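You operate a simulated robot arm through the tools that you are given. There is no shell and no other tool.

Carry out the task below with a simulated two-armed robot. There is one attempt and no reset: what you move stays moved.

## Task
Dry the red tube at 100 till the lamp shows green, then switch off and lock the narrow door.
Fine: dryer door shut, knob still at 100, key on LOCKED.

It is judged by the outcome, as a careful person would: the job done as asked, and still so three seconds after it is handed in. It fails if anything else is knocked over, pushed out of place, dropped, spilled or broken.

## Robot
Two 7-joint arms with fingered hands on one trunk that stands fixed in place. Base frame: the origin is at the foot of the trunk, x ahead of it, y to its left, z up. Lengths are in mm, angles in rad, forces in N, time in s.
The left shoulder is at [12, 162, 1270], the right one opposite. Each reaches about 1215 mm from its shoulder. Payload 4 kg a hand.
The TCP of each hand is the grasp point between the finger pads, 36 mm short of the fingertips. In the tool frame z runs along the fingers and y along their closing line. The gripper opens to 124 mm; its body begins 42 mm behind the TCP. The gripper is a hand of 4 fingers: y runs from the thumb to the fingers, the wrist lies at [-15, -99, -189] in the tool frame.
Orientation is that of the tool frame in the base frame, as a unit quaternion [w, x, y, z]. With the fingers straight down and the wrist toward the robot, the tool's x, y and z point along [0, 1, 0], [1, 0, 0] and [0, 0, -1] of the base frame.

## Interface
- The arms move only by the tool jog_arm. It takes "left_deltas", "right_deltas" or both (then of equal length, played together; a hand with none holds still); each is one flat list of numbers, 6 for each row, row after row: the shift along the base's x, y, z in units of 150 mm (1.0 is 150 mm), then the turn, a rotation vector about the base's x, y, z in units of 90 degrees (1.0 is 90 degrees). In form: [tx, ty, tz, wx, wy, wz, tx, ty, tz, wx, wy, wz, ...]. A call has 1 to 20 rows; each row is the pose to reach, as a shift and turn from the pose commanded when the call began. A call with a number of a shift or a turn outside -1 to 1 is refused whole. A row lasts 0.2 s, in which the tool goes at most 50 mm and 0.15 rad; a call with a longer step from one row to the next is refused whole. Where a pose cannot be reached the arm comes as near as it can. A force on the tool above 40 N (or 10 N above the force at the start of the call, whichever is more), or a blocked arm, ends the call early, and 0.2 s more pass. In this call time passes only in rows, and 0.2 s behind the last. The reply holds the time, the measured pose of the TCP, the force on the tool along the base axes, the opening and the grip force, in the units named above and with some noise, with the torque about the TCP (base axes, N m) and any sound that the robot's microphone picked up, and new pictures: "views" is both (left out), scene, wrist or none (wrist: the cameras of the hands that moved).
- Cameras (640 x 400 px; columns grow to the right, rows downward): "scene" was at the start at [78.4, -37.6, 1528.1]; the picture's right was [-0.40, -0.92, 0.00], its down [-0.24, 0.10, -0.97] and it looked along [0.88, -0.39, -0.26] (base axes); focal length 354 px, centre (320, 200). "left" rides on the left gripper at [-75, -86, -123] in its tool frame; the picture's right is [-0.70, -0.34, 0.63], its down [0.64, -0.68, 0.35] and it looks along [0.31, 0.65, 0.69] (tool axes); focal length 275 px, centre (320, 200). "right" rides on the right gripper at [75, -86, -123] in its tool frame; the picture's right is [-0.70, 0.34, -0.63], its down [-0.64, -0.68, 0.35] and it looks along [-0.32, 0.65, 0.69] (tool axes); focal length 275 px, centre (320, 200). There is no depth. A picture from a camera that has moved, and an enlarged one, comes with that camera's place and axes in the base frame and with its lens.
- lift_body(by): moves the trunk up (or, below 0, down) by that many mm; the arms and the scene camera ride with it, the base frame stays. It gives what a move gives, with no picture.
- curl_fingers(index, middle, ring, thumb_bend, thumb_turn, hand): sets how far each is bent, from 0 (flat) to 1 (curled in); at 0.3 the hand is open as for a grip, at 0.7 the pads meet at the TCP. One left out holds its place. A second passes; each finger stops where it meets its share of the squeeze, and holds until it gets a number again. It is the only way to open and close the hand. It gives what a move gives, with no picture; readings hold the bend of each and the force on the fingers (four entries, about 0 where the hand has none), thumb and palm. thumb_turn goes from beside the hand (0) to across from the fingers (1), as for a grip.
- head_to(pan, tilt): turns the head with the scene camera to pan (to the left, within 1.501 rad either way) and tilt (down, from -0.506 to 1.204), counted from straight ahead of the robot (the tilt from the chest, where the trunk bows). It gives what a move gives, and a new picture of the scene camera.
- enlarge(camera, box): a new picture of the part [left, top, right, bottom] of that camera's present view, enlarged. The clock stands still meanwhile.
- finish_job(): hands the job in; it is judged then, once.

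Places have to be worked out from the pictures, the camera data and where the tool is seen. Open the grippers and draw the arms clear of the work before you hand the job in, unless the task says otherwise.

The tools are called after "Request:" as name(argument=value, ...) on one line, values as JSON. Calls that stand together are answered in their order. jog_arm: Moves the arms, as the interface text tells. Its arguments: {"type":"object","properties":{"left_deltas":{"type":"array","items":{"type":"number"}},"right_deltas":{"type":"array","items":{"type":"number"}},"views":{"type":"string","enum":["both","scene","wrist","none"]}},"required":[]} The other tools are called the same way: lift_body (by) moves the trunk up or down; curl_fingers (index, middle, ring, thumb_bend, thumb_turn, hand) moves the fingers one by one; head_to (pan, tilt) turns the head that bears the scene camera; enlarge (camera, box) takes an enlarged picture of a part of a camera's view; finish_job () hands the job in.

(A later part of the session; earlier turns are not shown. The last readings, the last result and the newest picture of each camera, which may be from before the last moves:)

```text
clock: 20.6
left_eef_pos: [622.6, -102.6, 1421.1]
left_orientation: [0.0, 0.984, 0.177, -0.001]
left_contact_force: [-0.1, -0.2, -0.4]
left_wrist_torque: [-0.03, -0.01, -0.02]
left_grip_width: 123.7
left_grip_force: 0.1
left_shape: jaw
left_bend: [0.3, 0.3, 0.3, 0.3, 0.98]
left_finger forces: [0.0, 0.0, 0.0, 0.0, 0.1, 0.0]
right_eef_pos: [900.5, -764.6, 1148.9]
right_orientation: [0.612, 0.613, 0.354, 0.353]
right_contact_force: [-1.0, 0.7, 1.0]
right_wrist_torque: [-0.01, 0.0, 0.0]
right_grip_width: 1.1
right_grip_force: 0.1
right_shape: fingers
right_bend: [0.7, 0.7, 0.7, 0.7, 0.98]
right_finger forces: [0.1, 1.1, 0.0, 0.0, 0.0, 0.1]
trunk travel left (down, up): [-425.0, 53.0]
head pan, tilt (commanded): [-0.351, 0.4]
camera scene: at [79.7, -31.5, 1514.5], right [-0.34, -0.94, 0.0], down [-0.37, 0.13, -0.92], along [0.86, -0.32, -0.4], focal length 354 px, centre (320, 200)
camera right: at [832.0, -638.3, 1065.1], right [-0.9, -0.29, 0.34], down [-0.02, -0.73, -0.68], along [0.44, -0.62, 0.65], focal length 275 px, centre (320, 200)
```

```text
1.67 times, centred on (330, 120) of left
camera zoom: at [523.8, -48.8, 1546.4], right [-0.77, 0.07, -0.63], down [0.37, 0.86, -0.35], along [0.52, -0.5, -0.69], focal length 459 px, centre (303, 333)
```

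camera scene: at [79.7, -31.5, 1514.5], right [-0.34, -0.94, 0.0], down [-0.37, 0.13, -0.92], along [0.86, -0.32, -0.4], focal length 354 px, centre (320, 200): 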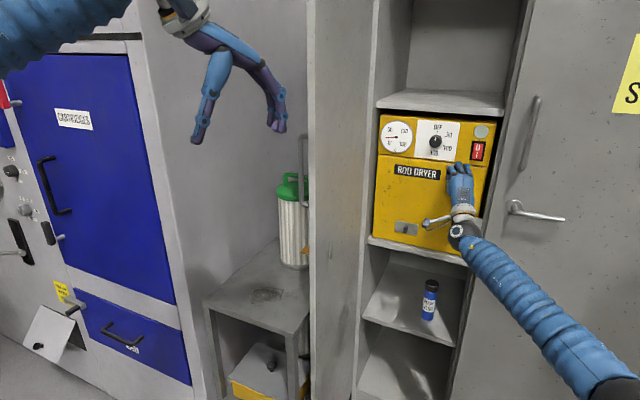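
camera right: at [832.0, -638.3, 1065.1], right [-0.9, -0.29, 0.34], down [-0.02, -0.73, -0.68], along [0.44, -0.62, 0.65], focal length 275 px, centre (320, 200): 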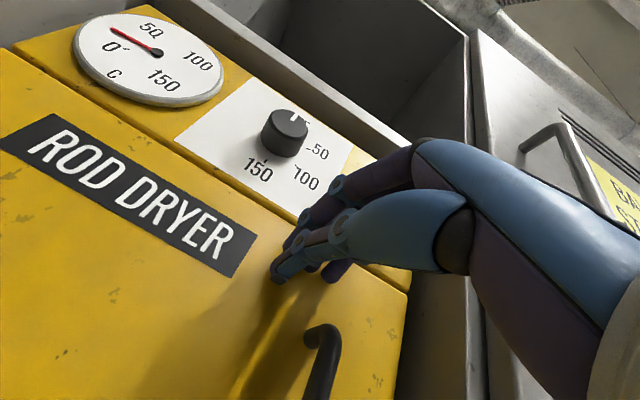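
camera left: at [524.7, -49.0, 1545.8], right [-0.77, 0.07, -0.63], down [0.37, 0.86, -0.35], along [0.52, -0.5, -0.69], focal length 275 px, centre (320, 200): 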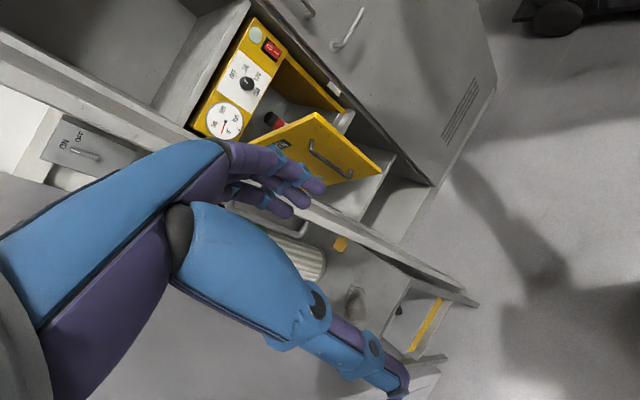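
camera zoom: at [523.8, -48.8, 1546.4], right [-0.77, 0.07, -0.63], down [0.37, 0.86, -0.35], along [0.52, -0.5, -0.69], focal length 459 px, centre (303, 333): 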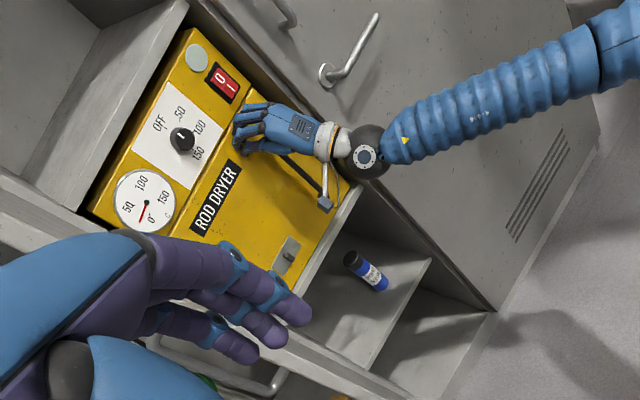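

Nearly flush now (tip at w≈-1212, light 1 N contact). Push a bit further slowly to be sure it seats.

Request:
jog_arm(right_deltas=[0.014, -0.014, 0, 0, 0, 0, 0.028, -0.028, 0, 0, 0, 0, 0.042, -0.042, 0, 0, 0, 0, 0.056, -0.056, 0, 0, 0, 0, 0.07, -0.07, 0, 0, 0, 0, 0.084, -0.084, 0, 0, 0, 0, 0.098, -0.098, 0, 0, 0, 0], views="wrist")

Request:
enlarge(camera="scene", box=[350, 90, 510, 280])

```text
clock: 21.5
left_eef_pos: [620.3, -101.9, 1423.2]
left_orientation: [0.002, 0.984, 0.177, 0.0]
left_contact_force: [0.0, -0.1, -0.5]
left_wrist_torque: [0.01, -0.02, 0.0]
left_grip_width: 123.8
left_grip_force: 0.1
left_shape: jaw
left_bend: [0.3, 0.3, 0.3, 0.3, 0.98]
left_finger forces: [0.1, 0.0, 0.0, 0.0, 0.0, 0.0]
right_eef_pos: [903.7, -768.0, 1154.0]
right_orientation: [0.614, 0.61, 0.353, 0.356]
right_contact_force: [-31.2, 25.5, 4.5]
right_wrist_torque: [-0.17, -0.07, -0.22]
right_grip_width: 1.3
right_grip_force: 19.5
right_shape: fingers
right_bend: [0.7, 0.72, 0.72, 0.7, 0.97]
right_finger forces: [7.3, 12.7, 12.5, 0.0, 7.6, 0.0]
trunk travel left (down, up): [-425.0, 53.0]
head pan, tilt (commanded): [-0.351, 0.4]
stopped in row 4 (right hand): the force on the tool passed its limit at 43 N (the readings are from after the stop); the commanded pose is now the measured one
camera right: at [836.3, -641.0, 1068.8], right [-0.9, -0.29, 0.33], down [-0.02, -0.73, -0.68], along [0.44, -0.62, 0.65], focal length 275 px, centre (320, 200)
```

right: 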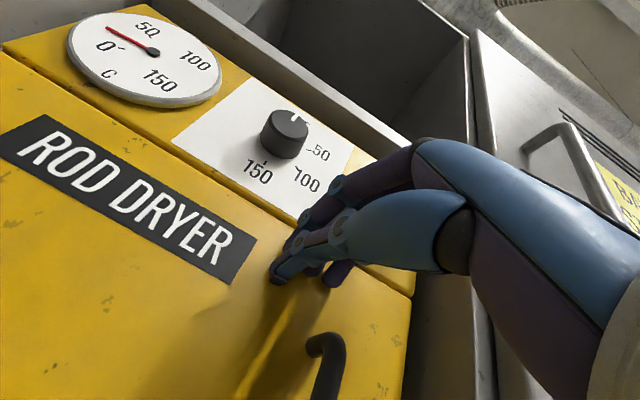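

```text
2.11 times, centred on (430, 185) of scene
camera zoom: at [76.2, -29.6, 1514.7], right [-0.34, -0.94, 0.0], down [-0.37, 0.13, -0.92], along [0.86, -0.32, -0.39], focal length 745 px, centre (88, 232)
```

zoom: 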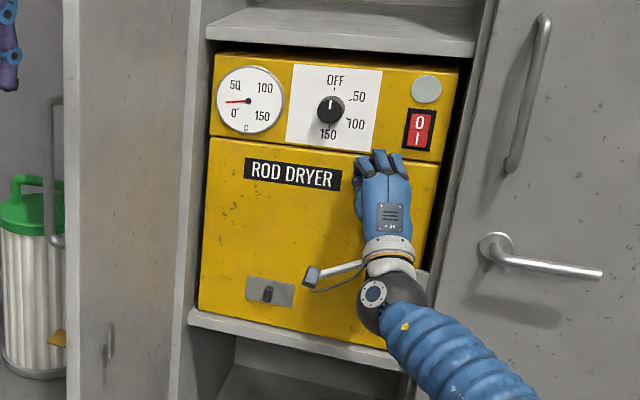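

Door stopped firmly at ~40 N: seated. Back off straight out and check that it stays shut.

Request:
jog_arm(right_deltas=[-0.03, 0.03, 0, 0, 0, 0, -0.12, 0.12, 0, 0, 0, 0, -0.24, 0.24, 0, 0, 0, 0, -0.36, 0.36, 0, 0, 0, 0, -0.48, 0.48, 0, 0, 0, 0, -0.6, 0.6, 0, 0, 0, 0], views="both")

Request:
enlarge(camera="scene", box=[350, 90, 510, 280])

```text
clock: 22.9
left_eef_pos: [623.3, -104.3, 1421.6]
left_orientation: [0.0, 0.984, 0.177, 0.0]
left_contact_force: [-0.5, 0.4, 0.5]
left_wrist_torque: [0.02, -0.02, 0.01]
left_grip_width: 123.6
left_grip_force: 0.1
left_shape: jaw
left_bend: [0.3, 0.3, 0.3, 0.3, 0.98]
left_finger forces: [0.0, 0.1, 0.0, 0.0, 0.0, 0.1]
right_eef_pos: [817.0, -679.3, 1149.3]
right_orientation: [0.612, 0.612, 0.353, 0.355]
right_contact_force: [-0.4, 0.6, 0.1]
right_wrist_torque: [-0.02, -0.01, 0.01]
right_grip_width: 0.9
right_grip_force: 0.1
right_shape: fingers
right_bend: [0.7, 0.7, 0.7, 0.7, 0.97]
right_finger forces: [0.1, 0.0, 0.0, 0.0, 0.0, 0.1]
trunk travel left (down, up): [-425.0, 53.0]
head pan, tilt (commanded): [-0.351, 0.4]
camera scene: at [79.6, -31.8, 1514.4], right [-0.34, -0.94, 0.0], down [-0.37, 0.13, -0.92], along [0.86, -0.32, -0.4], focal length 354 px, centre (320, 200)
camera right: at [748.8, -552.3, 1064.8], right [-0.9, -0.29, 0.34], down [-0.02, -0.73, -0.68], along [0.44, -0.62, 0.65], focal length 275 px, centre (320, 200)
```

scene: 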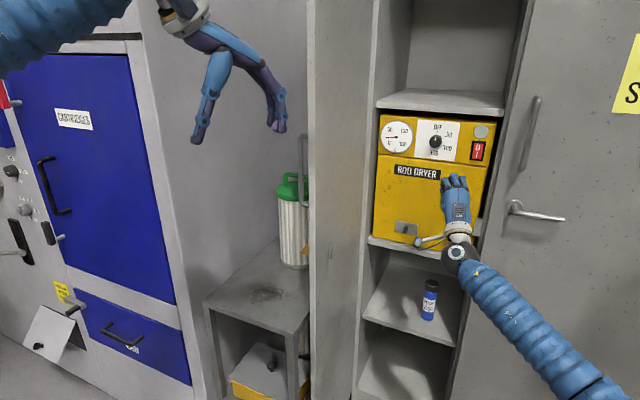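
right: 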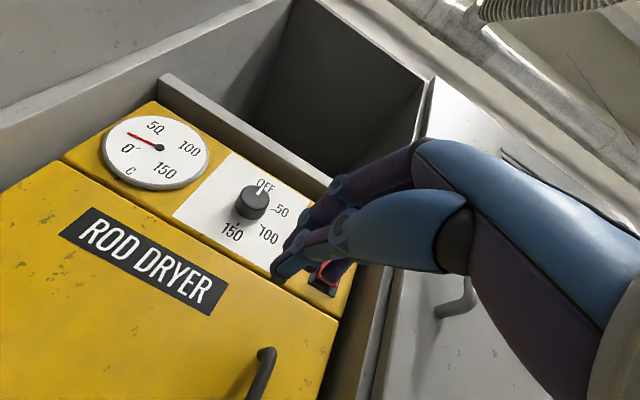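

```text
2.11 times, centred on (430, 185) of scene
camera zoom: at [79.6, -31.8, 1514.4], right [-0.34, -0.94, 0.0], down [-0.37, 0.13, -0.92], along [0.86, -0.32, -0.4], focal length 745 px, centre (88, 232)
```

zoom: 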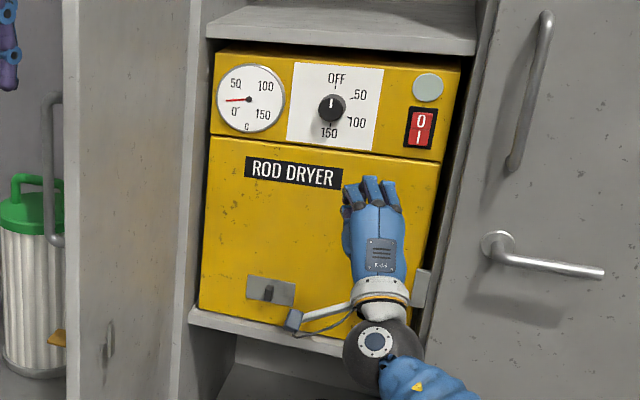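

Door stays shut on its own. Look closely at the knob for its size and depth.

Request:
enlarge(camera="right", box=[160, 130, 360, 310])

Request:
enlarge(camera="scene", box=[400, 105, 500, 175])

```text
2.22 times, centred on (260, 220) of right
camera zoom: at [748.8, -552.3, 1064.8], right [-0.9, -0.29, 0.34], down [-0.02, -0.73, -0.68], along [0.44, -0.62, 0.65], focal length 612 px, centre (453, 156)
```

zoom: 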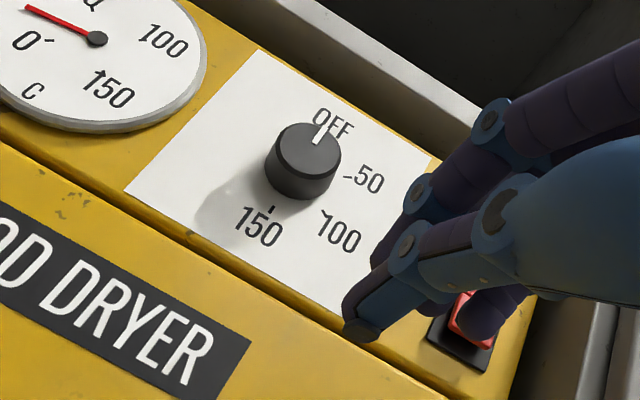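

```text
5.71 times, centred on (450, 140) of scene
camera zoom: at [79.6, -31.8, 1514.4], right [-0.34, -0.94, 0.0], down [-0.37, 0.13, -0.92], along [0.86, -0.32, -0.4], focal length 2022 px, centre (-423, 543)
```

zoom: 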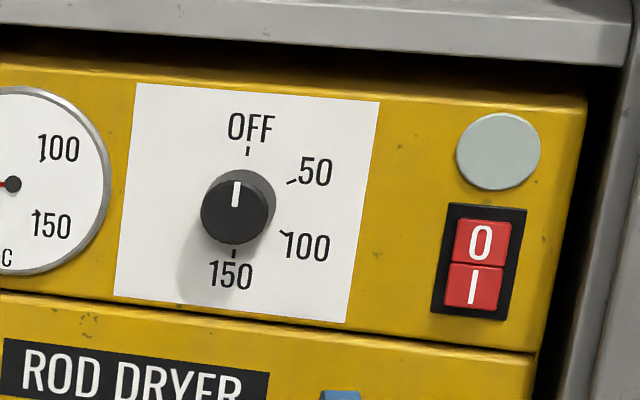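

Knob front is at ≈[957,-727,1250], ~37 mm across, ~26 mm deep. I move to a stand-off in front of it, turning to face the panel squarely with a −30° roll so I can turn it clockwise.

Request:
jog_arm(right_deltas=[0.051, 0.025, 0.084, -0.0331, 0.0254, -0.0204, 0.102, 0.05, 0.168, -0.0663, 0.0509, -0.0407, 0.153, 0.075, 0.252, -0.0994, 0.0763, -0.0611, 0.204, 0.1, 0.337, -0.1326, 0.1017, -0.0815, 0.254, 0.125, 0.421, -0.1657, 0.1271, -0.1018, 0.305, 0.15, 0.505, -0.1988, 0.1526, -0.1222, 0.356, 0.175, 0.589, -0.232, 0.178, -0.1425, 0.407, 0.2, 0.673, -0.2651, 0.2034, -0.1629], views="both")

Request:
curl_fingers(hand="right", index=0.46, middle=0.46, ring=0.46, thumb_bend=0.46)

Request:
enlarge(camera="right", box=[100, 50, 500, 350])

Request:
enlarge(camera="scene", box=[350, 60, 550, 240])

```text
clock: 24.7
left_eef_pos: [624.3, -104.1, 1422.5]
left_orientation: [0.001, 0.984, 0.177, -0.001]
left_contact_force: [0.8, -0.5, -0.3]
left_wrist_torque: [0.06, -0.01, 0.0]
left_grip_width: 123.6
left_grip_force: 0.1
left_shape: jaw
left_bend: [0.3, 0.3, 0.3, 0.3, 0.98]
left_finger forces: [0.0, 0.0, 0.1, 0.0, 0.0, 0.0]
right_eef_pos: [876.5, -650.0, 1251.0]
right_orientation: [0.701, 0.56, 0.432, 0.093]
right_contact_force: [0.6, 1.1, -0.3]
right_wrist_torque: [0.0, -0.03, -0.02]
right_grip_width: 1.1
right_grip_force: 0.0
right_shape: fingers
right_bend: [0.7, 0.7, 0.7, 0.7, 0.97]
right_finger forces: [0.0, 0.1, 0.1, 0.0, 0.1, 0.0]
trunk travel left (down, up): [-425.0, 53.0]
head pan, tilt (commanded): [-0.351, 0.4]
camera scene: at [79.9, -31.4, 1514.5], right [-0.34, -0.94, 0.0], down [-0.37, 0.13, -0.92], along [0.86, -0.32, -0.4], focal length 354 px, centre (320, 200)
camera right: at [806.5, -548.1, 1140.2], right [-0.76, 0.14, 0.64], down [-0.39, -0.88, -0.27], along [0.53, -0.45, 0.72], focal length 275 px, centre (320, 200)
```

scene: 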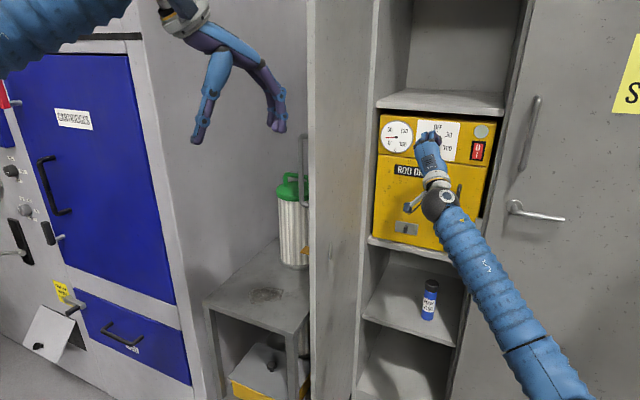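
right: 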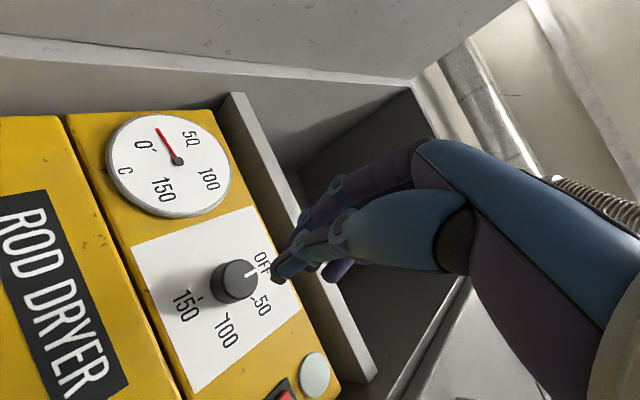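

```text
clock: 25.7
left_eef_pos: [623.2, -102.9, 1422.4]
left_orientation: [0.0, 0.984, 0.177, -0.001]
left_contact_force: [0.3, 0.3, 0.0]
left_wrist_torque: [-0.01, 0.01, 0.01]
left_grip_width: 123.7
left_grip_force: 0.1
left_shape: jaw
left_bend: [0.3, 0.3, 0.3, 0.3, 0.98]
left_finger forces: [0.1, 0.0, 0.0, 0.1, 0.1, 0.0]
right_eef_pos: [877.2, -651.3, 1249.2]
right_orientation: [0.701, 0.56, 0.431, 0.092]
right_contact_force: [0.2, 0.0, 0.0]
right_wrist_torque: [0.02, -0.01, 0.01]
right_grip_width: 74.3
right_grip_force: 0.1
right_shape: fingers
right_bend: [0.46, 0.46, 0.46, 0.46, 0.97]
right_finger forces: [0.0, 0.0, 0.0, 0.0, 0.1, 0.1]
trunk travel left (down, up): [-425.0, 53.0]
head pan, tilt (commanded): [-0.351, 0.4]
```

```text
1.33 times, centred on (300, 200) of right
camera zoom: at [806.5, -548.4, 1139.9], right [-0.76, 0.14, 0.64], down [-0.39, -0.88, -0.27], along [0.53, -0.45, 0.72], focal length 367 px, centre (347, 200)
```

zoom: 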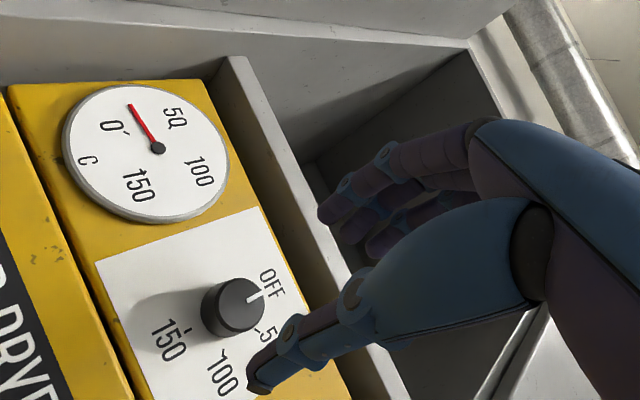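

```text
2.22 times, centred on (450, 150) of scene
camera zoom: at [79.9, -31.7, 1514.4], right [-0.34, -0.94, 0.0], down [-0.37, 0.13, -0.92], along [0.86, -0.32, -0.4], focal length 786 px, centre (31, 311)
```

zoom: 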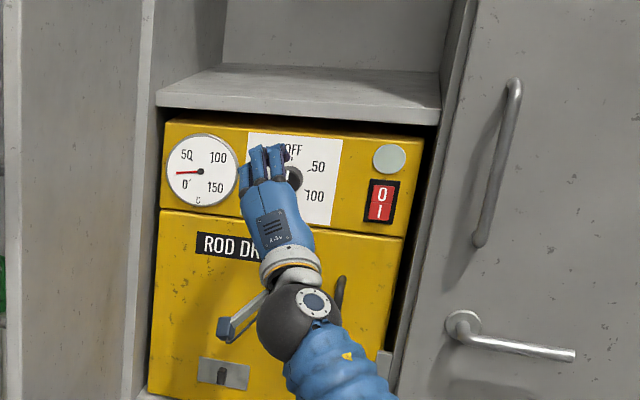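

Hand is squarely aligned with the knob. Before gripping, I test in free air that the wrist can roll the full +120° from here.

Request:
jog_arm(right_deltas=[0, 0, 0, 0.067, -0.067, 0, 0, 0, 0, 0.135, -0.135, 0, 0, 0, 0, 0.202, -0.202, 0, 0, 0, 0, 0.269, -0.269, 0, 0, 0, 0, 0.337, -0.337, 0, 0, 0, 0, 0.404, -0.404, 0, 0, 0, 0, 0.471, -0.471, 0, 0, 0, 0, 0.539, -0.539, 0, 0, 0, 0, 0.606, -0.606, 0, 0, 0, 0, 0.674, -0.674, 0, 0, 0, 0, 0.741, -0.741, 0, 0, 0, 0, 0.808, -0.808, 0, 0, 0, 0, 0.876, -0.876, 0, 0, 0, 0, 0.943, -0.943, 0], views="both")

```text
refused: row 2 steps farther than a row can; nothing moved
```

Rounding pushed a step over the limit; use 15 even rows.

Request:
jog_arm(right_deltas=[0, 0, 0, 0.063, -0.063, 0, 0, 0, 0, 0.126, -0.126, 0, 0, 0, 0, 0.189, -0.189, 0, 0, 0, 0, 0.251, -0.251, 0, 0, 0, 0, 0.314, -0.314, 0, 0, 0, 0, 0.377, -0.377, 0, 0, 0, 0, 0.44, -0.44, 0, 0, 0, 0, 0.503, -0.503, 0, 0, 0, 0, 0.566, -0.566, 0, 0, 0, 0, 0.629, -0.629, 0, 0, 0, 0, 0.692, -0.692, 0, 0, 0, 0, 0.754, -0.754, 0, 0, 0, 0, 0.817, -0.817, 0, 0, 0, 0, 0.88, -0.88, 0, 0, 0, 0, 0.943, -0.943, 0], views="both")

```text
clock: 28.9
left_eef_pos: [623.0, -103.6, 1423.4]
left_orientation: [0.0, 0.984, 0.176, -0.001]
left_contact_force: [0.3, 0.4, 0.2]
left_wrist_torque: [-0.01, 0.02, 0.0]
left_grip_width: 123.7
left_grip_force: 0.0
left_shape: jaw
left_bend: [0.3, 0.3, 0.3, 0.3, 0.98]
left_finger forces: [0.0, 0.0, 0.1, 0.1, 0.0, 0.0]
right_eef_pos: [877.6, -649.1, 1250.9]
right_orientation: [0.271, 0.652, -0.273, 0.654]
right_contact_force: [0.0, -0.5, -0.3]
right_wrist_torque: [0.0, 0.0, 0.01]
right_grip_width: 74.5
right_grip_force: 0.0
right_shape: fingers
right_bend: [0.46, 0.46, 0.46, 0.46, 0.97]
right_finger forces: [0.0, 0.0, 0.1, 0.0, 0.0, 0.1]
trunk travel left (down, up): [-425.0, 53.0]
head pan, tilt (commanded): [-0.351, 0.4]
camera scene: at [79.9, -31.1, 1514.5], right [-0.34, -0.94, 0.0], down [-0.37, 0.13, -0.92], along [0.86, -0.32, -0.4], focal length 354 px, centre (320, 200)
camera right: at [852.8, -502.6, 1326.6], right [-0.68, 0.21, -0.7], down [0.73, 0.24, -0.64], along [0.03, -0.95, -0.32], focal length 275 px, centre (320, 200)
```

scene: 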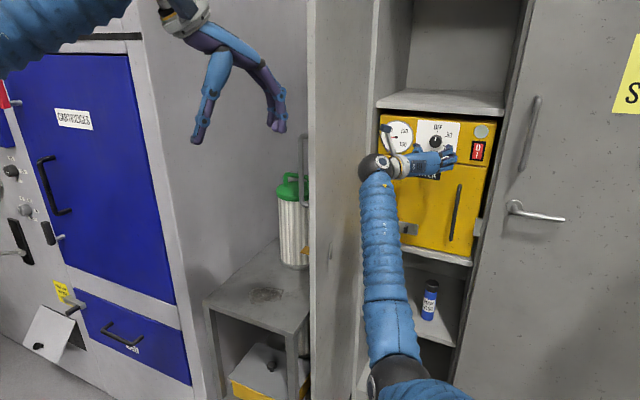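
right: 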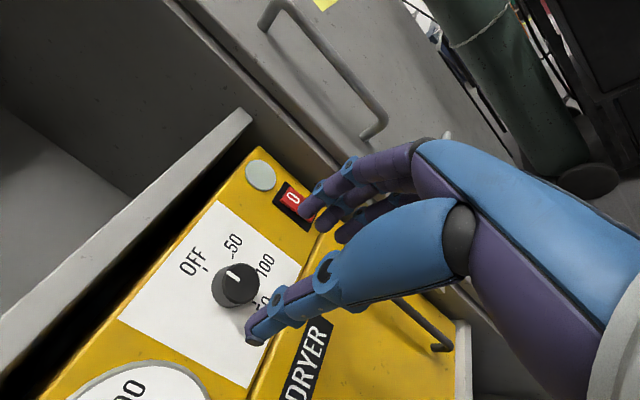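

The full +120° roll is reachable. Roll back to −30° for the grip.

Request:
jog_arm(right_deltas=[0, 0, 0, -0.063, 0.063, 0, 0, 0, 0, -0.126, 0.126, 0, 0, 0, 0, -0.189, 0.189, 0, 0, 0, 0, -0.251, 0.251, 0, 0, 0, 0, -0.314, 0.314, 0, 0, 0, 0, -0.377, 0.377, 0, 0, 0, 0, -0.44, 0.44, 0, 0, 0, 0, -0.503, 0.503, 0, 0, 0, 0, -0.566, 0.566, 0, 0, 0, 0, -0.629, 0.629, 0, 0, 0, 0, -0.692, 0.692, 0, 0, 0, 0, -0.754, 0.754, 0, 0, 0, 0, -0.817, 0.817, 0, 0, 0, 0, -0.88, 0.88, 0, 0, 0, 0, -0.943, 0.943, 0], views="none")

Request:
jog_arm(right_deltas=[0.08, -0.08, 0, 0, 0, 0, 0.16, -0.16, 0, 0, 0, 0, 0.24, -0.24, 0, 0, 0, 0, 0.3, -0.3, 0, 0, 0, 0, 0.34, -0.34, 0, 0, 0, 0], views="both")

Request:
enlarge(camera="right", box=[120, 130, 440, 370])

Request:
enlarge(camera="left", box=[180, 0, 380, 150])

```text
clock: 32.1
left_eef_pos: [624.0, -104.5, 1421.8]
left_orientation: [0.0, 0.984, 0.177, 0.0]
left_contact_force: [0.6, 1.1, -0.5]
left_wrist_torque: [-0.01, -0.01, -0.01]
left_grip_width: 123.9
left_grip_force: 0.0
left_shape: jaw
left_bend: [0.3, 0.3, 0.3, 0.3, 0.98]
left_finger forces: [0.0, 0.0, 0.0, 0.0, 0.0, 0.1]
right_eef_pos: [877.5, -651.9, 1250.4]
right_orientation: [0.701, 0.56, 0.432, 0.093]
right_contact_force: [0.3, -0.4, 0.7]
right_wrist_torque: [0.01, -0.02, 0.0]
right_grip_width: 74.3
right_grip_force: 0.0
right_shape: fingers
right_bend: [0.46, 0.46, 0.46, 0.46, 0.97]
right_finger forces: [0.0, 0.0, 0.0, 0.0, 0.0, 0.1]
trunk travel left (down, up): [-425.0, 53.0]
head pan, tilt (commanded): [-0.351, 0.4]
```

```text
clock: 33.3
left_eef_pos: [624.5, -103.1, 1421.3]
left_orientation: [0.0, 0.984, 0.177, -0.001]
left_contact_force: [-0.2, 0.4, -0.3]
left_wrist_torque: [-0.02, 0.0, 0.01]
left_grip_width: 123.4
left_grip_force: 0.1
left_shape: jaw
left_bend: [0.3, 0.3, 0.3, 0.3, 0.98]
left_finger forces: [0.0, 0.0, 0.1, 0.1, 0.0, 0.0]
right_eef_pos: [929.5, -699.3, 1248.6]
right_orientation: [0.701, 0.56, 0.432, 0.092]
right_contact_force: [0.3, 0.8, -0.2]
right_wrist_torque: [0.0, -0.01, 0.0]
right_grip_width: 74.3
right_grip_force: 0.1
right_shape: fingers
right_bend: [0.46, 0.46, 0.46, 0.46, 0.97]
right_finger forces: [0.0, 0.0, 0.0, 0.0, 0.0, 0.1]
trunk travel left (down, up): [-425.0, 53.0]
head pan, tilt (commanded): [-0.351, 0.4]
camera scene: at [80.1, -31.6, 1514.4], right [-0.34, -0.94, 0.0], down [-0.37, 0.13, -0.92], along [0.86, -0.32, -0.4], focal length 354 px, centre (320, 200)
camera right: at [859.0, -597.7, 1138.6], right [-0.76, 0.14, 0.64], down [-0.39, -0.88, -0.27], along [0.53, -0.45, 0.72], focal length 275 px, centre (320, 200)
```

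scene: 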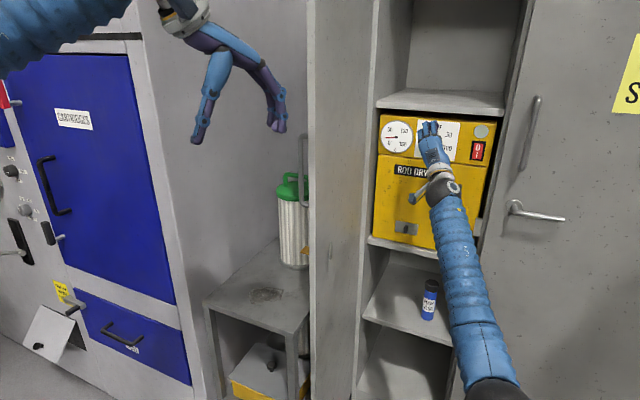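
right: 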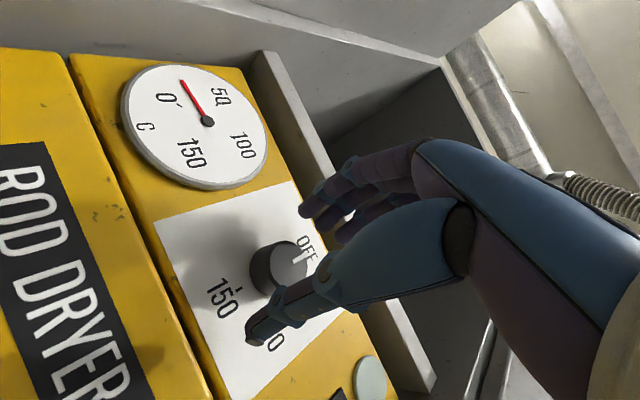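

```text
1.67 times, centred on (280, 250) of right
camera zoom: at [859.0, -597.7, 1138.6], right [-0.76, 0.14, 0.64], down [-0.39, -0.88, -0.27], along [0.53, -0.45, 0.72], focal length 459 px, centre (387, 117)
```

zoom: 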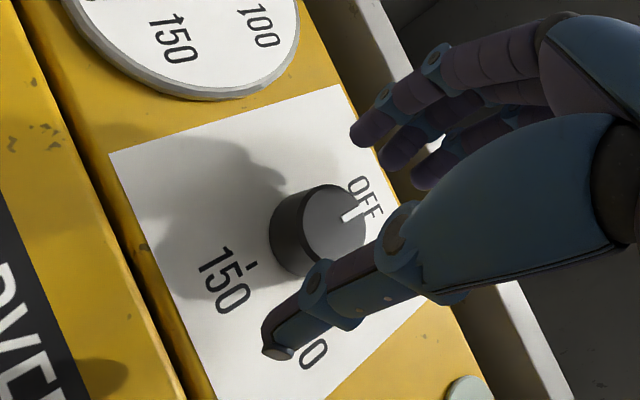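

```text
2.67 times, centred on (280, 75) of left
camera zoom: at [524.1, -49.0, 1546.2], right [-0.77, 0.07, -0.63], down [0.37, 0.86, -0.35], along [0.52, -0.5, -0.69], focal length 734 px, centre (427, 533)
```

zoom: 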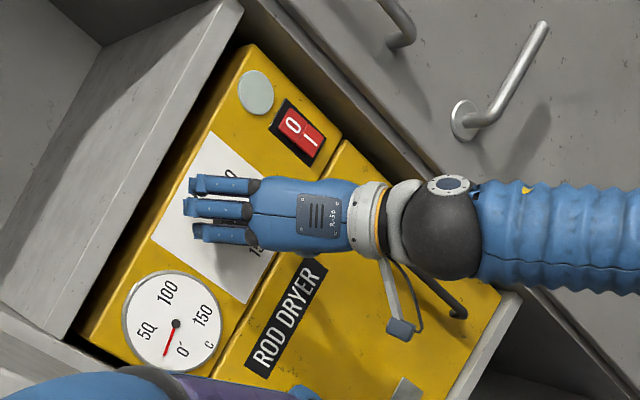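

Tips are just short of the knob's front. Advance 20 mm more so the pads straddle it.

Request:
jog_arm(right_deltas=[0.033, -0.033, 0, 0, 0, 0, 0.066, -0.066, 0, 0, 0, 0, 0.097, -0.097, 0, 0, 0, 0], views="wrist")

Request:
enlarge(camera="left", box=[180, 0, 380, 150])

```text
clock: 34.1
left_eef_pos: [624.6, -102.6, 1422.2]
left_orientation: [0.0, 0.984, 0.178, 0.0]
left_contact_force: [0.2, -0.6, 0.1]
left_wrist_torque: [-0.01, 0.06, -0.02]
left_grip_width: 123.5
left_grip_force: 0.0
left_shape: jaw
left_bend: [0.3, 0.3, 0.3, 0.3, 0.98]
left_finger forces: [0.0, 0.1, 0.0, 0.0, 0.0, 0.0]
right_eef_pos: [944.9, -714.3, 1250.1]
right_orientation: [0.701, 0.561, 0.431, 0.093]
right_contact_force: [0.0, -0.4, 0.8]
right_wrist_torque: [0.01, 0.04, -0.01]
right_grip_width: 74.4
right_grip_force: 0.1
right_shape: fingers
right_bend: [0.46, 0.46, 0.46, 0.46, 0.97]
right_finger forces: [0.1, 0.1, 0.0, 0.1, 0.1, 0.0]
trunk travel left (down, up): [-425.0, 53.0]
head pan, tilt (commanded): [-0.351, 0.4]
camera right: at [873.4, -613.3, 1139.8], right [-0.76, 0.14, 0.64], down [-0.39, -0.88, -0.27], along [0.53, -0.45, 0.72], focal length 275 px, centre (320, 200)
```

right: 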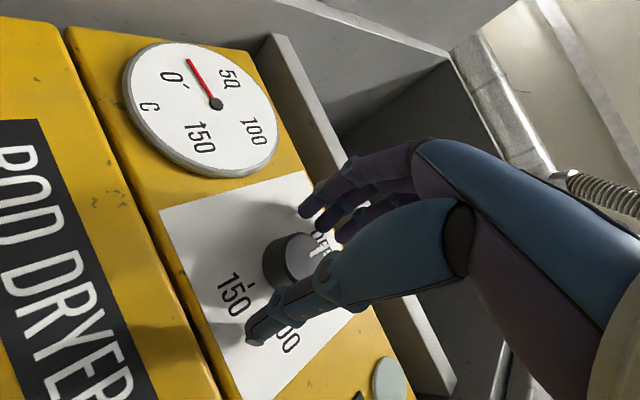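

```text
2.67 times, centred on (280, 75) of left
camera zoom: at [524.1, -49.0, 1546.2], right [-0.77, 0.07, -0.63], down [0.37, 0.86, -0.35], along [0.52, -0.5, -0.69], focal length 734 px, centre (427, 533)
```

zoom: 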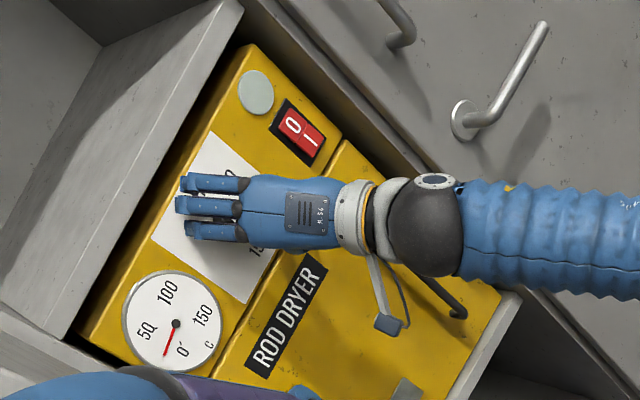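

Positioned around the knob with no contact. Close the fingers and thumb on it.

Request:
curl_fingers(hand="right", index=0.7, middle=0.7, ring=0.7, thumb_bend=0.7)

Request:
enlarge(camera="right", box=[140, 140, 400, 370])

```text
clock: 35.1
left_eef_pos: [623.1, -103.2, 1422.4]
left_orientation: [0.0, 0.984, 0.178, 0.0]
left_contact_force: [-0.3, -0.3, 0.5]
left_wrist_torque: [0.0, 0.02, -0.01]
left_grip_width: 123.9
left_grip_force: 0.1
left_shape: jaw
left_bend: [0.3, 0.3, 0.3, 0.3, 0.98]
left_finger forces: [0.1, 0.0, 0.0, 0.1, 0.0, 0.0]
right_eef_pos: [942.3, -716.0, 1250.4]
right_orientation: [0.701, 0.561, 0.43, 0.093]
right_contact_force: [-6.3, 0.6, -2.6]
right_wrist_torque: [-0.16, -0.11, 0.03]
right_grip_width: 34.9
right_grip_force: 18.9
right_shape: fingers
right_bend: [0.62, 0.63, 0.7, 0.62, 0.96]
right_finger forces: [8.4, 9.8, 0.1, 0.0, 20.7, 0.1]
trunk travel left (down, up): [-425.0, 53.0]
head pan, tilt (commanded): [-0.351, 0.4]
```

```text
1.74 times, centred on (270, 255) of right
camera zoom: at [872.8, -613.4, 1140.1], right [-0.76, 0.14, 0.64], down [-0.39, -0.88, -0.27], along [0.53, -0.45, 0.72], focal length 479 px, centre (407, 104)
```

zoom: 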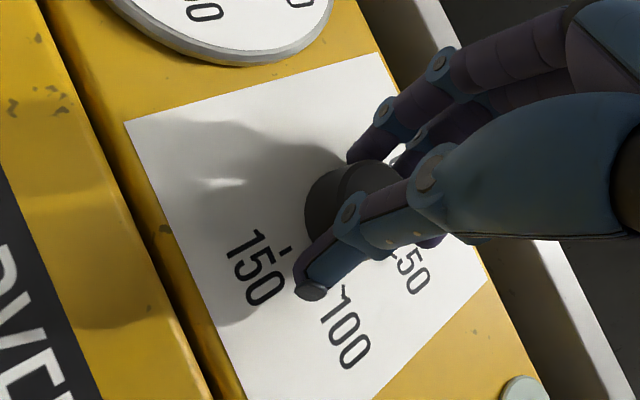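

Firm grip (index 8, middle 10, thumb 21 N). Turn clockwise: first 60° and check the pointer follows.

Request:
jog_arm(right_deltas=[0, 0, 0, 0.059, -0.059, 0, 0, 0, 0, 0.118, -0.118, 0, 0, 0, 0, 0.177, -0.177, 0, 0, 0, 0, 0.236, -0.236, 0, 0, 0, 0, 0.295, -0.295, 0, 0, 0, 0, 0.354, -0.354, 0, 0, 0, 0, 0.413, -0.413, 0, 0, 0, 0, 0.471, -0.471, 0], views="both")

Request:
enlarge(camera="right", box=[140, 140, 400, 370])

Request:
enlarge(camera="scene", box=[400, 105, 500, 175])

```text
clock: 36.9
left_eef_pos: [625.2, -103.3, 1422.1]
left_orientation: [0.001, 0.984, 0.177, 0.0]
left_contact_force: [-0.5, 0.1, 0.0]
left_wrist_torque: [0.04, 0.01, -0.01]
left_grip_width: 123.5
left_grip_force: 0.0
left_shape: jaw
left_bend: [0.3, 0.3, 0.3, 0.3, 0.98]
left_finger forces: [0.1, 0.0, 0.0, 0.0, 0.0, 0.1]
right_eef_pos: [944.8, -714.3, 1249.5]
right_orientation: [0.561, 0.7, 0.092, 0.431]
right_contact_force: [-7.4, 5.2, -10.2]
right_wrist_torque: [0.01, 0.07, -0.12]
right_grip_width: 34.1
right_grip_force: 22.7
right_shape: fingers
right_bend: [0.62, 0.63, 0.7, 0.61, 0.96]
right_finger forces: [8.3, 10.8, 0.0, 0.0, 25.4, 0.0]
trunk travel left (down, up): [-425.0, 53.0]
head pan, tilt (commanded): [-0.351, 0.4]
camera scene: at [80.4, -31.4, 1514.4], right [-0.34, -0.94, 0.0], down [-0.37, 0.13, -0.92], along [0.86, -0.32, -0.4], focal length 354 px, centre (320, 200)
camera right: at [934.4, -551.9, 1214.0], right [-0.99, -0.1, -0.06], down [0.09, -0.4, -0.91], along [0.07, -0.91, 0.4], focal length 275 px, centre (320, 200)
```

scene: 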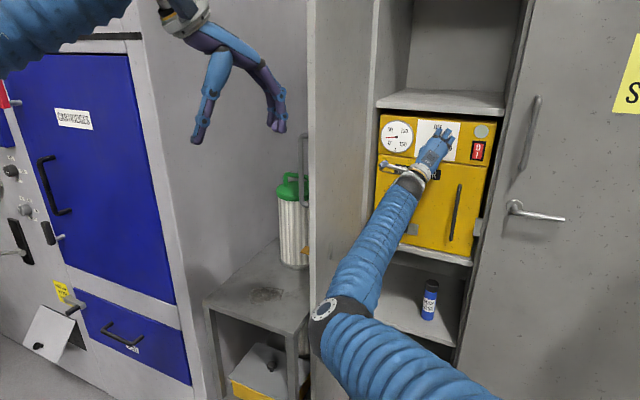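
right: 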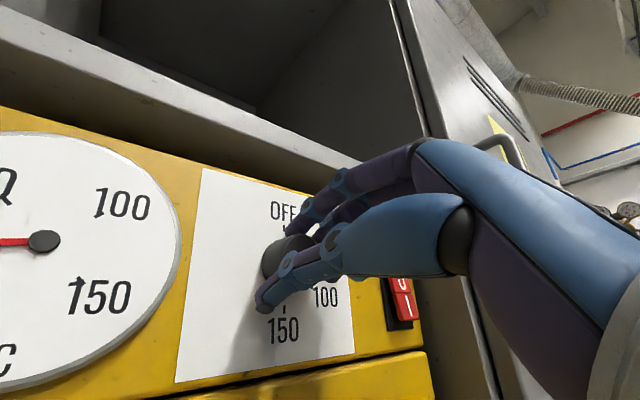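

```text
1.74 times, centred on (270, 255) of right
camera zoom: at [934.4, -551.9, 1214.0], right [-0.99, -0.1, -0.06], down [0.09, -0.4, -0.91], along [0.07, -0.91, 0.4], focal length 479 px, centre (407, 104)
```

zoom: 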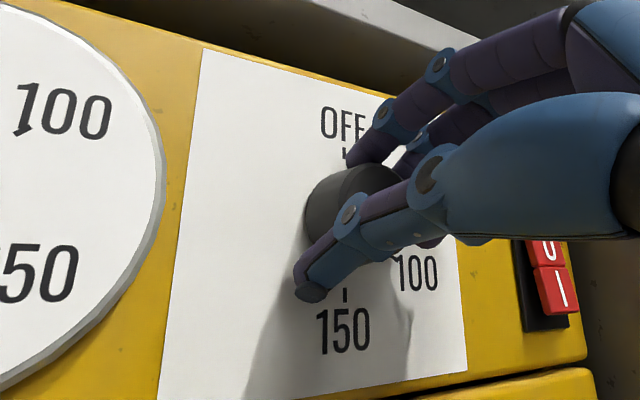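

```text
5.71 times, centred on (450, 140) of scene
camera zoom: at [80.4, -31.4, 1514.4], right [-0.34, -0.94, 0.0], down [-0.37, 0.13, -0.92], along [0.86, -0.32, -0.4], focal length 2022 px, centre (-423, 543)
```

zoom: 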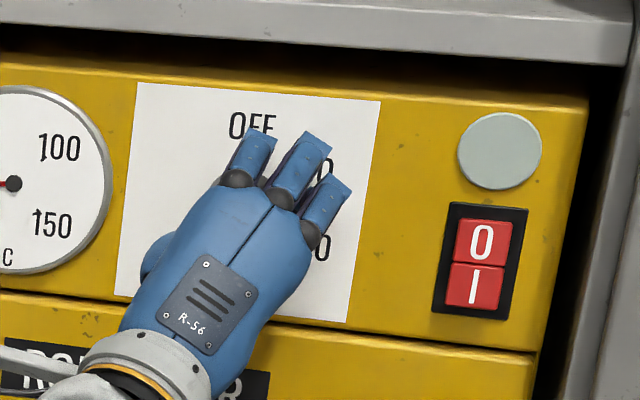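

The hand turned smoothly with the grip intact; pointer hidden under the hand. Continue the remaining 60°.

Request:
jog_arm(right_deltas=[0, 0, 0, 0.059, -0.059, 0, 0, 0, 0, 0.118, -0.118, 0, 0, 0, 0, 0.177, -0.177, 0, 0, 0, 0, 0.236, -0.236, 0, 0, 0, 0, 0.295, -0.295, 0, 0, 0, 0, 0.354, -0.354, 0, 0, 0, 0, 0.413, -0.413, 0, 0, 0, 0, 0.471, -0.471, 0], views="both")

Request:
enlarge(camera="right", box=[140, 140, 400, 370])

Request:
enlarge(camera="scene", box=[400, 105, 500, 175])

```text
clock: 38.7
left_eef_pos: [625.5, -102.2, 1422.8]
left_orientation: [0.0, 0.984, 0.178, -0.001]
left_contact_force: [-0.4, -0.2, 0.4]
left_wrist_torque: [0.01, -0.03, 0.03]
left_grip_width: 123.7
left_grip_force: 0.1
left_shape: jaw
left_bend: [0.3, 0.3, 0.3, 0.3, 0.98]
left_finger forces: [0.0, 0.1, 0.1, 0.0, 0.0, 0.1]
right_eef_pos: [944.8, -714.6, 1249.4]
right_orientation: [0.271, 0.652, -0.27, 0.654]
right_contact_force: [-2.3, 13.9, -8.8]
right_wrist_torque: [0.13, 0.19, -0.03]
right_grip_width: 33.3
right_grip_force: 23.2
right_shape: fingers
right_bend: [0.63, 0.63, 0.7, 0.61, 0.97]
right_finger forces: [7.5, 12.0, 0.0, 0.0, 25.8, 0.1]
trunk travel left (down, up): [-425.0, 53.0]
head pan, tilt (commanded): [-0.351, 0.4]
camera scene: at [80.8, -30.6, 1514.4], right [-0.34, -0.94, 0.0], down [-0.37, 0.13, -0.92], along [0.86, -0.32, -0.4], focal length 354 px, centre (320, 200)
camera right: at [919.6, -566.8, 1326.0], right [-0.69, 0.21, -0.7], down [0.73, 0.24, -0.64], along [0.03, -0.95, -0.31], focal length 275 px, centre (320, 200)
```

scene: 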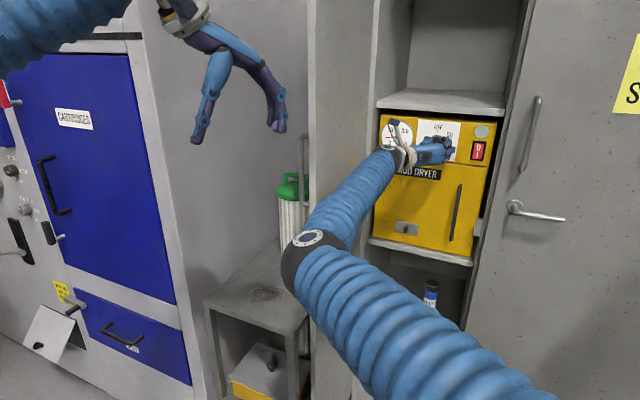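
right: 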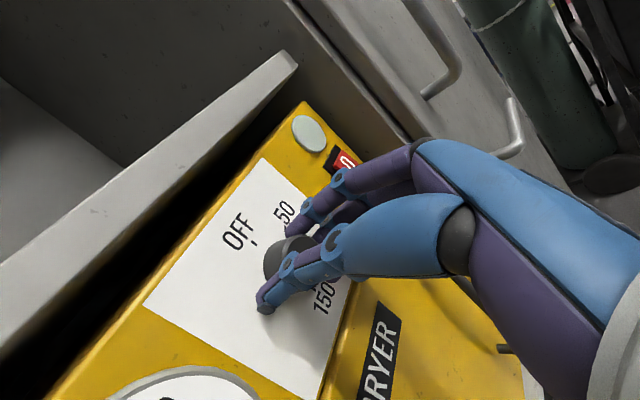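

```text
1.74 times, centred on (270, 255) of right
camera zoom: at [919.6, -566.8, 1326.0], right [-0.69, 0.21, -0.7], down [0.73, 0.24, -0.64], along [0.03, -0.95, -0.31], focal length 479 px, centre (407, 104)
```

zoom: 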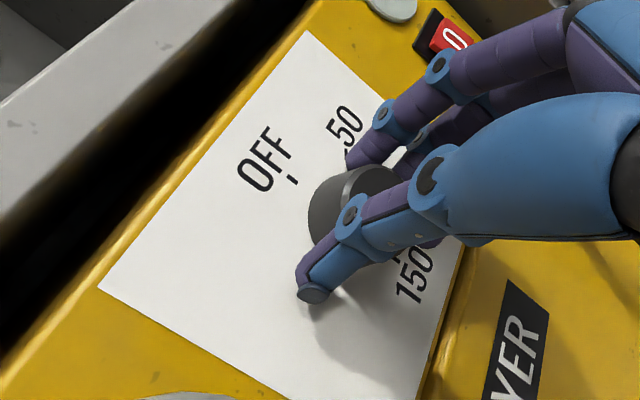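

```text
5.71 times, centred on (450, 140) of scene
camera zoom: at [80.8, -30.6, 1514.4], right [-0.34, -0.94, 0.0], down [-0.37, 0.13, -0.92], along [0.86, -0.32, -0.4], focal length 2022 px, centre (-423, 543)
```

zoom: 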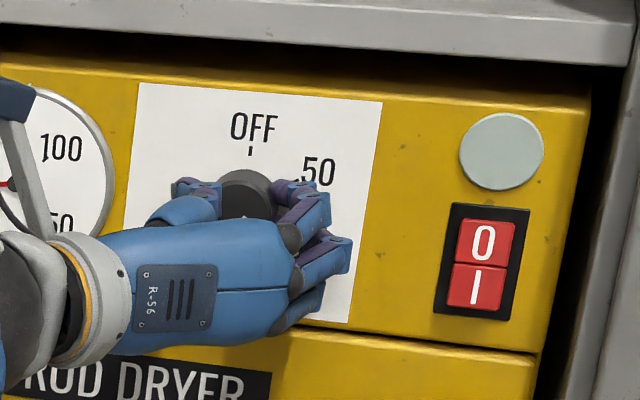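

The knob top no longer shows the white pointer, so it turned. Open the fingers and back straight out to read it.

Request:
curl_fingers(hand="right", index=0.46, middle=0.46, ring=0.46, thumb_bend=0.46)

Request:
jog_arm(right_deltas=[-0.08, 0.08, 0, 0, 0, 0, -0.16, 0.16, 0, 0, 0, 0, -0.26, 0.26, 0, 0, 0, 0, -0.36, 0.36, 0, 0, 0, 0, -0.46, 0.46, 0, 0, 0, 0, -0.56, 0.56, 0, 0, 0, 0], views="both")

Request:
enlarge(camera="scene", box=[400, 105, 500, 175])

Request:
enlarge(camera="left", box=[180, 0, 380, 150])

```text
clock: 39.7
left_eef_pos: [625.1, -103.2, 1421.6]
left_orientation: [0.0, 0.984, 0.177, 0.0]
left_contact_force: [0.4, -0.3, -0.3]
left_wrist_torque: [0.06, 0.04, 0.0]
left_grip_width: 123.5
left_grip_force: 0.1
left_shape: jaw
left_bend: [0.3, 0.3, 0.3, 0.3, 0.98]
left_finger forces: [0.0, 0.0, 0.1, 0.1, 0.0, 0.0]
right_eef_pos: [944.3, -715.5, 1249.8]
right_orientation: [0.271, 0.653, -0.27, 0.653]
right_contact_force: [0.2, 0.7, 0.1]
right_wrist_torque: [0.01, -0.04, -0.01]
right_grip_width: 74.3
right_grip_force: 0.1
right_shape: fingers
right_bend: [0.46, 0.46, 0.46, 0.46, 0.97]
right_finger forces: [0.1, 0.0, 0.0, 0.0, 0.0, 0.1]
trunk travel left (down, up): [-425.0, 53.0]
head pan, tilt (commanded): [-0.351, 0.4]
```

```text
clock: 41.1
left_eef_pos: [623.7, -103.7, 1422.2]
left_orientation: [0.0, 0.984, 0.177, 0.0]
left_contact_force: [0.4, 0.8, 0.3]
left_wrist_torque: [0.0, -0.05, 0.0]
left_grip_width: 123.8
left_grip_force: 0.1
left_shape: jaw
left_bend: [0.3, 0.3, 0.3, 0.3, 0.98]
left_finger forces: [0.0, 0.1, 0.0, 0.1, 0.1, 0.1]
right_eef_pos: [860.5, -631.2, 1250.7]
right_orientation: [0.271, 0.654, -0.27, 0.653]
right_contact_force: [-0.6, 0.3, 0.5]
right_wrist_torque: [-0.02, 0.0, -0.01]
right_grip_width: 74.3
right_grip_force: 0.1
right_shape: fingers
right_bend: [0.46, 0.46, 0.46, 0.46, 0.97]
right_finger forces: [0.0, 0.0, 0.0, 0.0, 0.0, 0.1]
trunk travel left (down, up): [-425.0, 53.0]
head pan, tilt (commanded): [-0.351, 0.4]
camera scene: at [80.0, -31.7, 1514.3], right [-0.34, -0.94, 0.0], down [-0.37, 0.13, -0.92], along [0.86, -0.32, -0.4], focal length 354 px, centre (320, 200)
camera right: at [834.9, -483.5, 1326.2], right [-0.69, 0.21, -0.7], down [0.73, 0.24, -0.65], along [0.03, -0.95, -0.31], focal length 275 px, centre (320, 200)
```

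scene: 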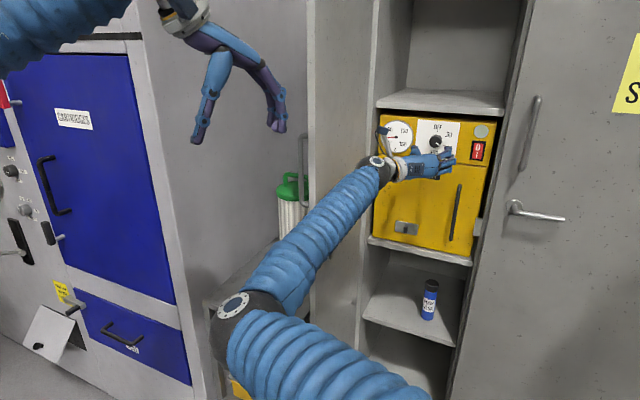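
right: 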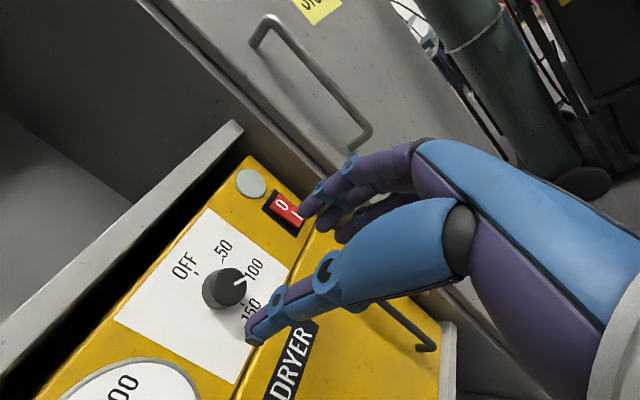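

```text
5.71 times, centred on (450, 140) of scene
camera zoom: at [80.0, -31.7, 1514.3], right [-0.34, -0.94, 0.0], down [-0.37, 0.13, -0.92], along [0.86, -0.32, -0.4], focal length 2022 px, centre (-423, 543)
```

zoom: 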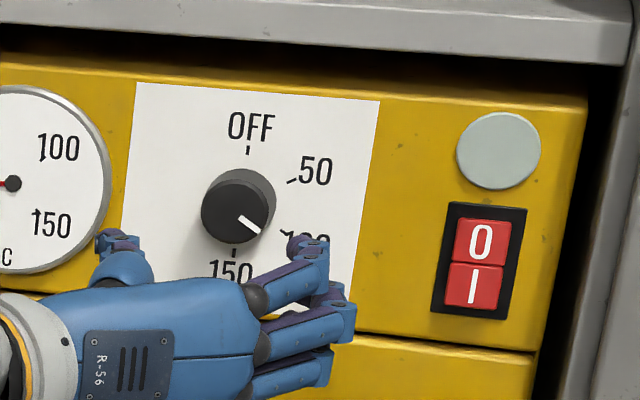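

```text
2.67 times, centred on (280, 75) of left
camera zoom: at [524.1, -49.1, 1546.0], right [-0.77, 0.07, -0.63], down [0.37, 0.86, -0.35], along [0.52, -0.5, -0.69], focal length 734 px, centre (427, 533)
```

zoom: 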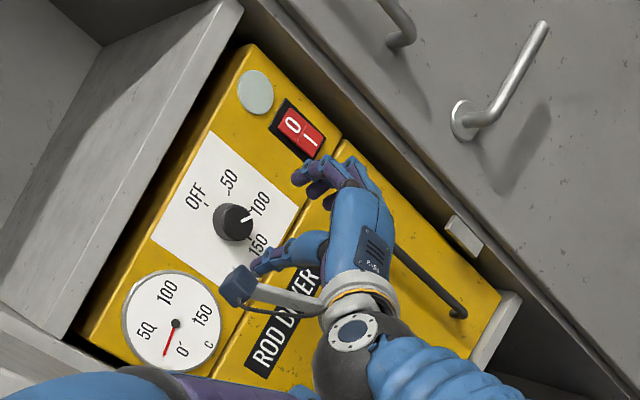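

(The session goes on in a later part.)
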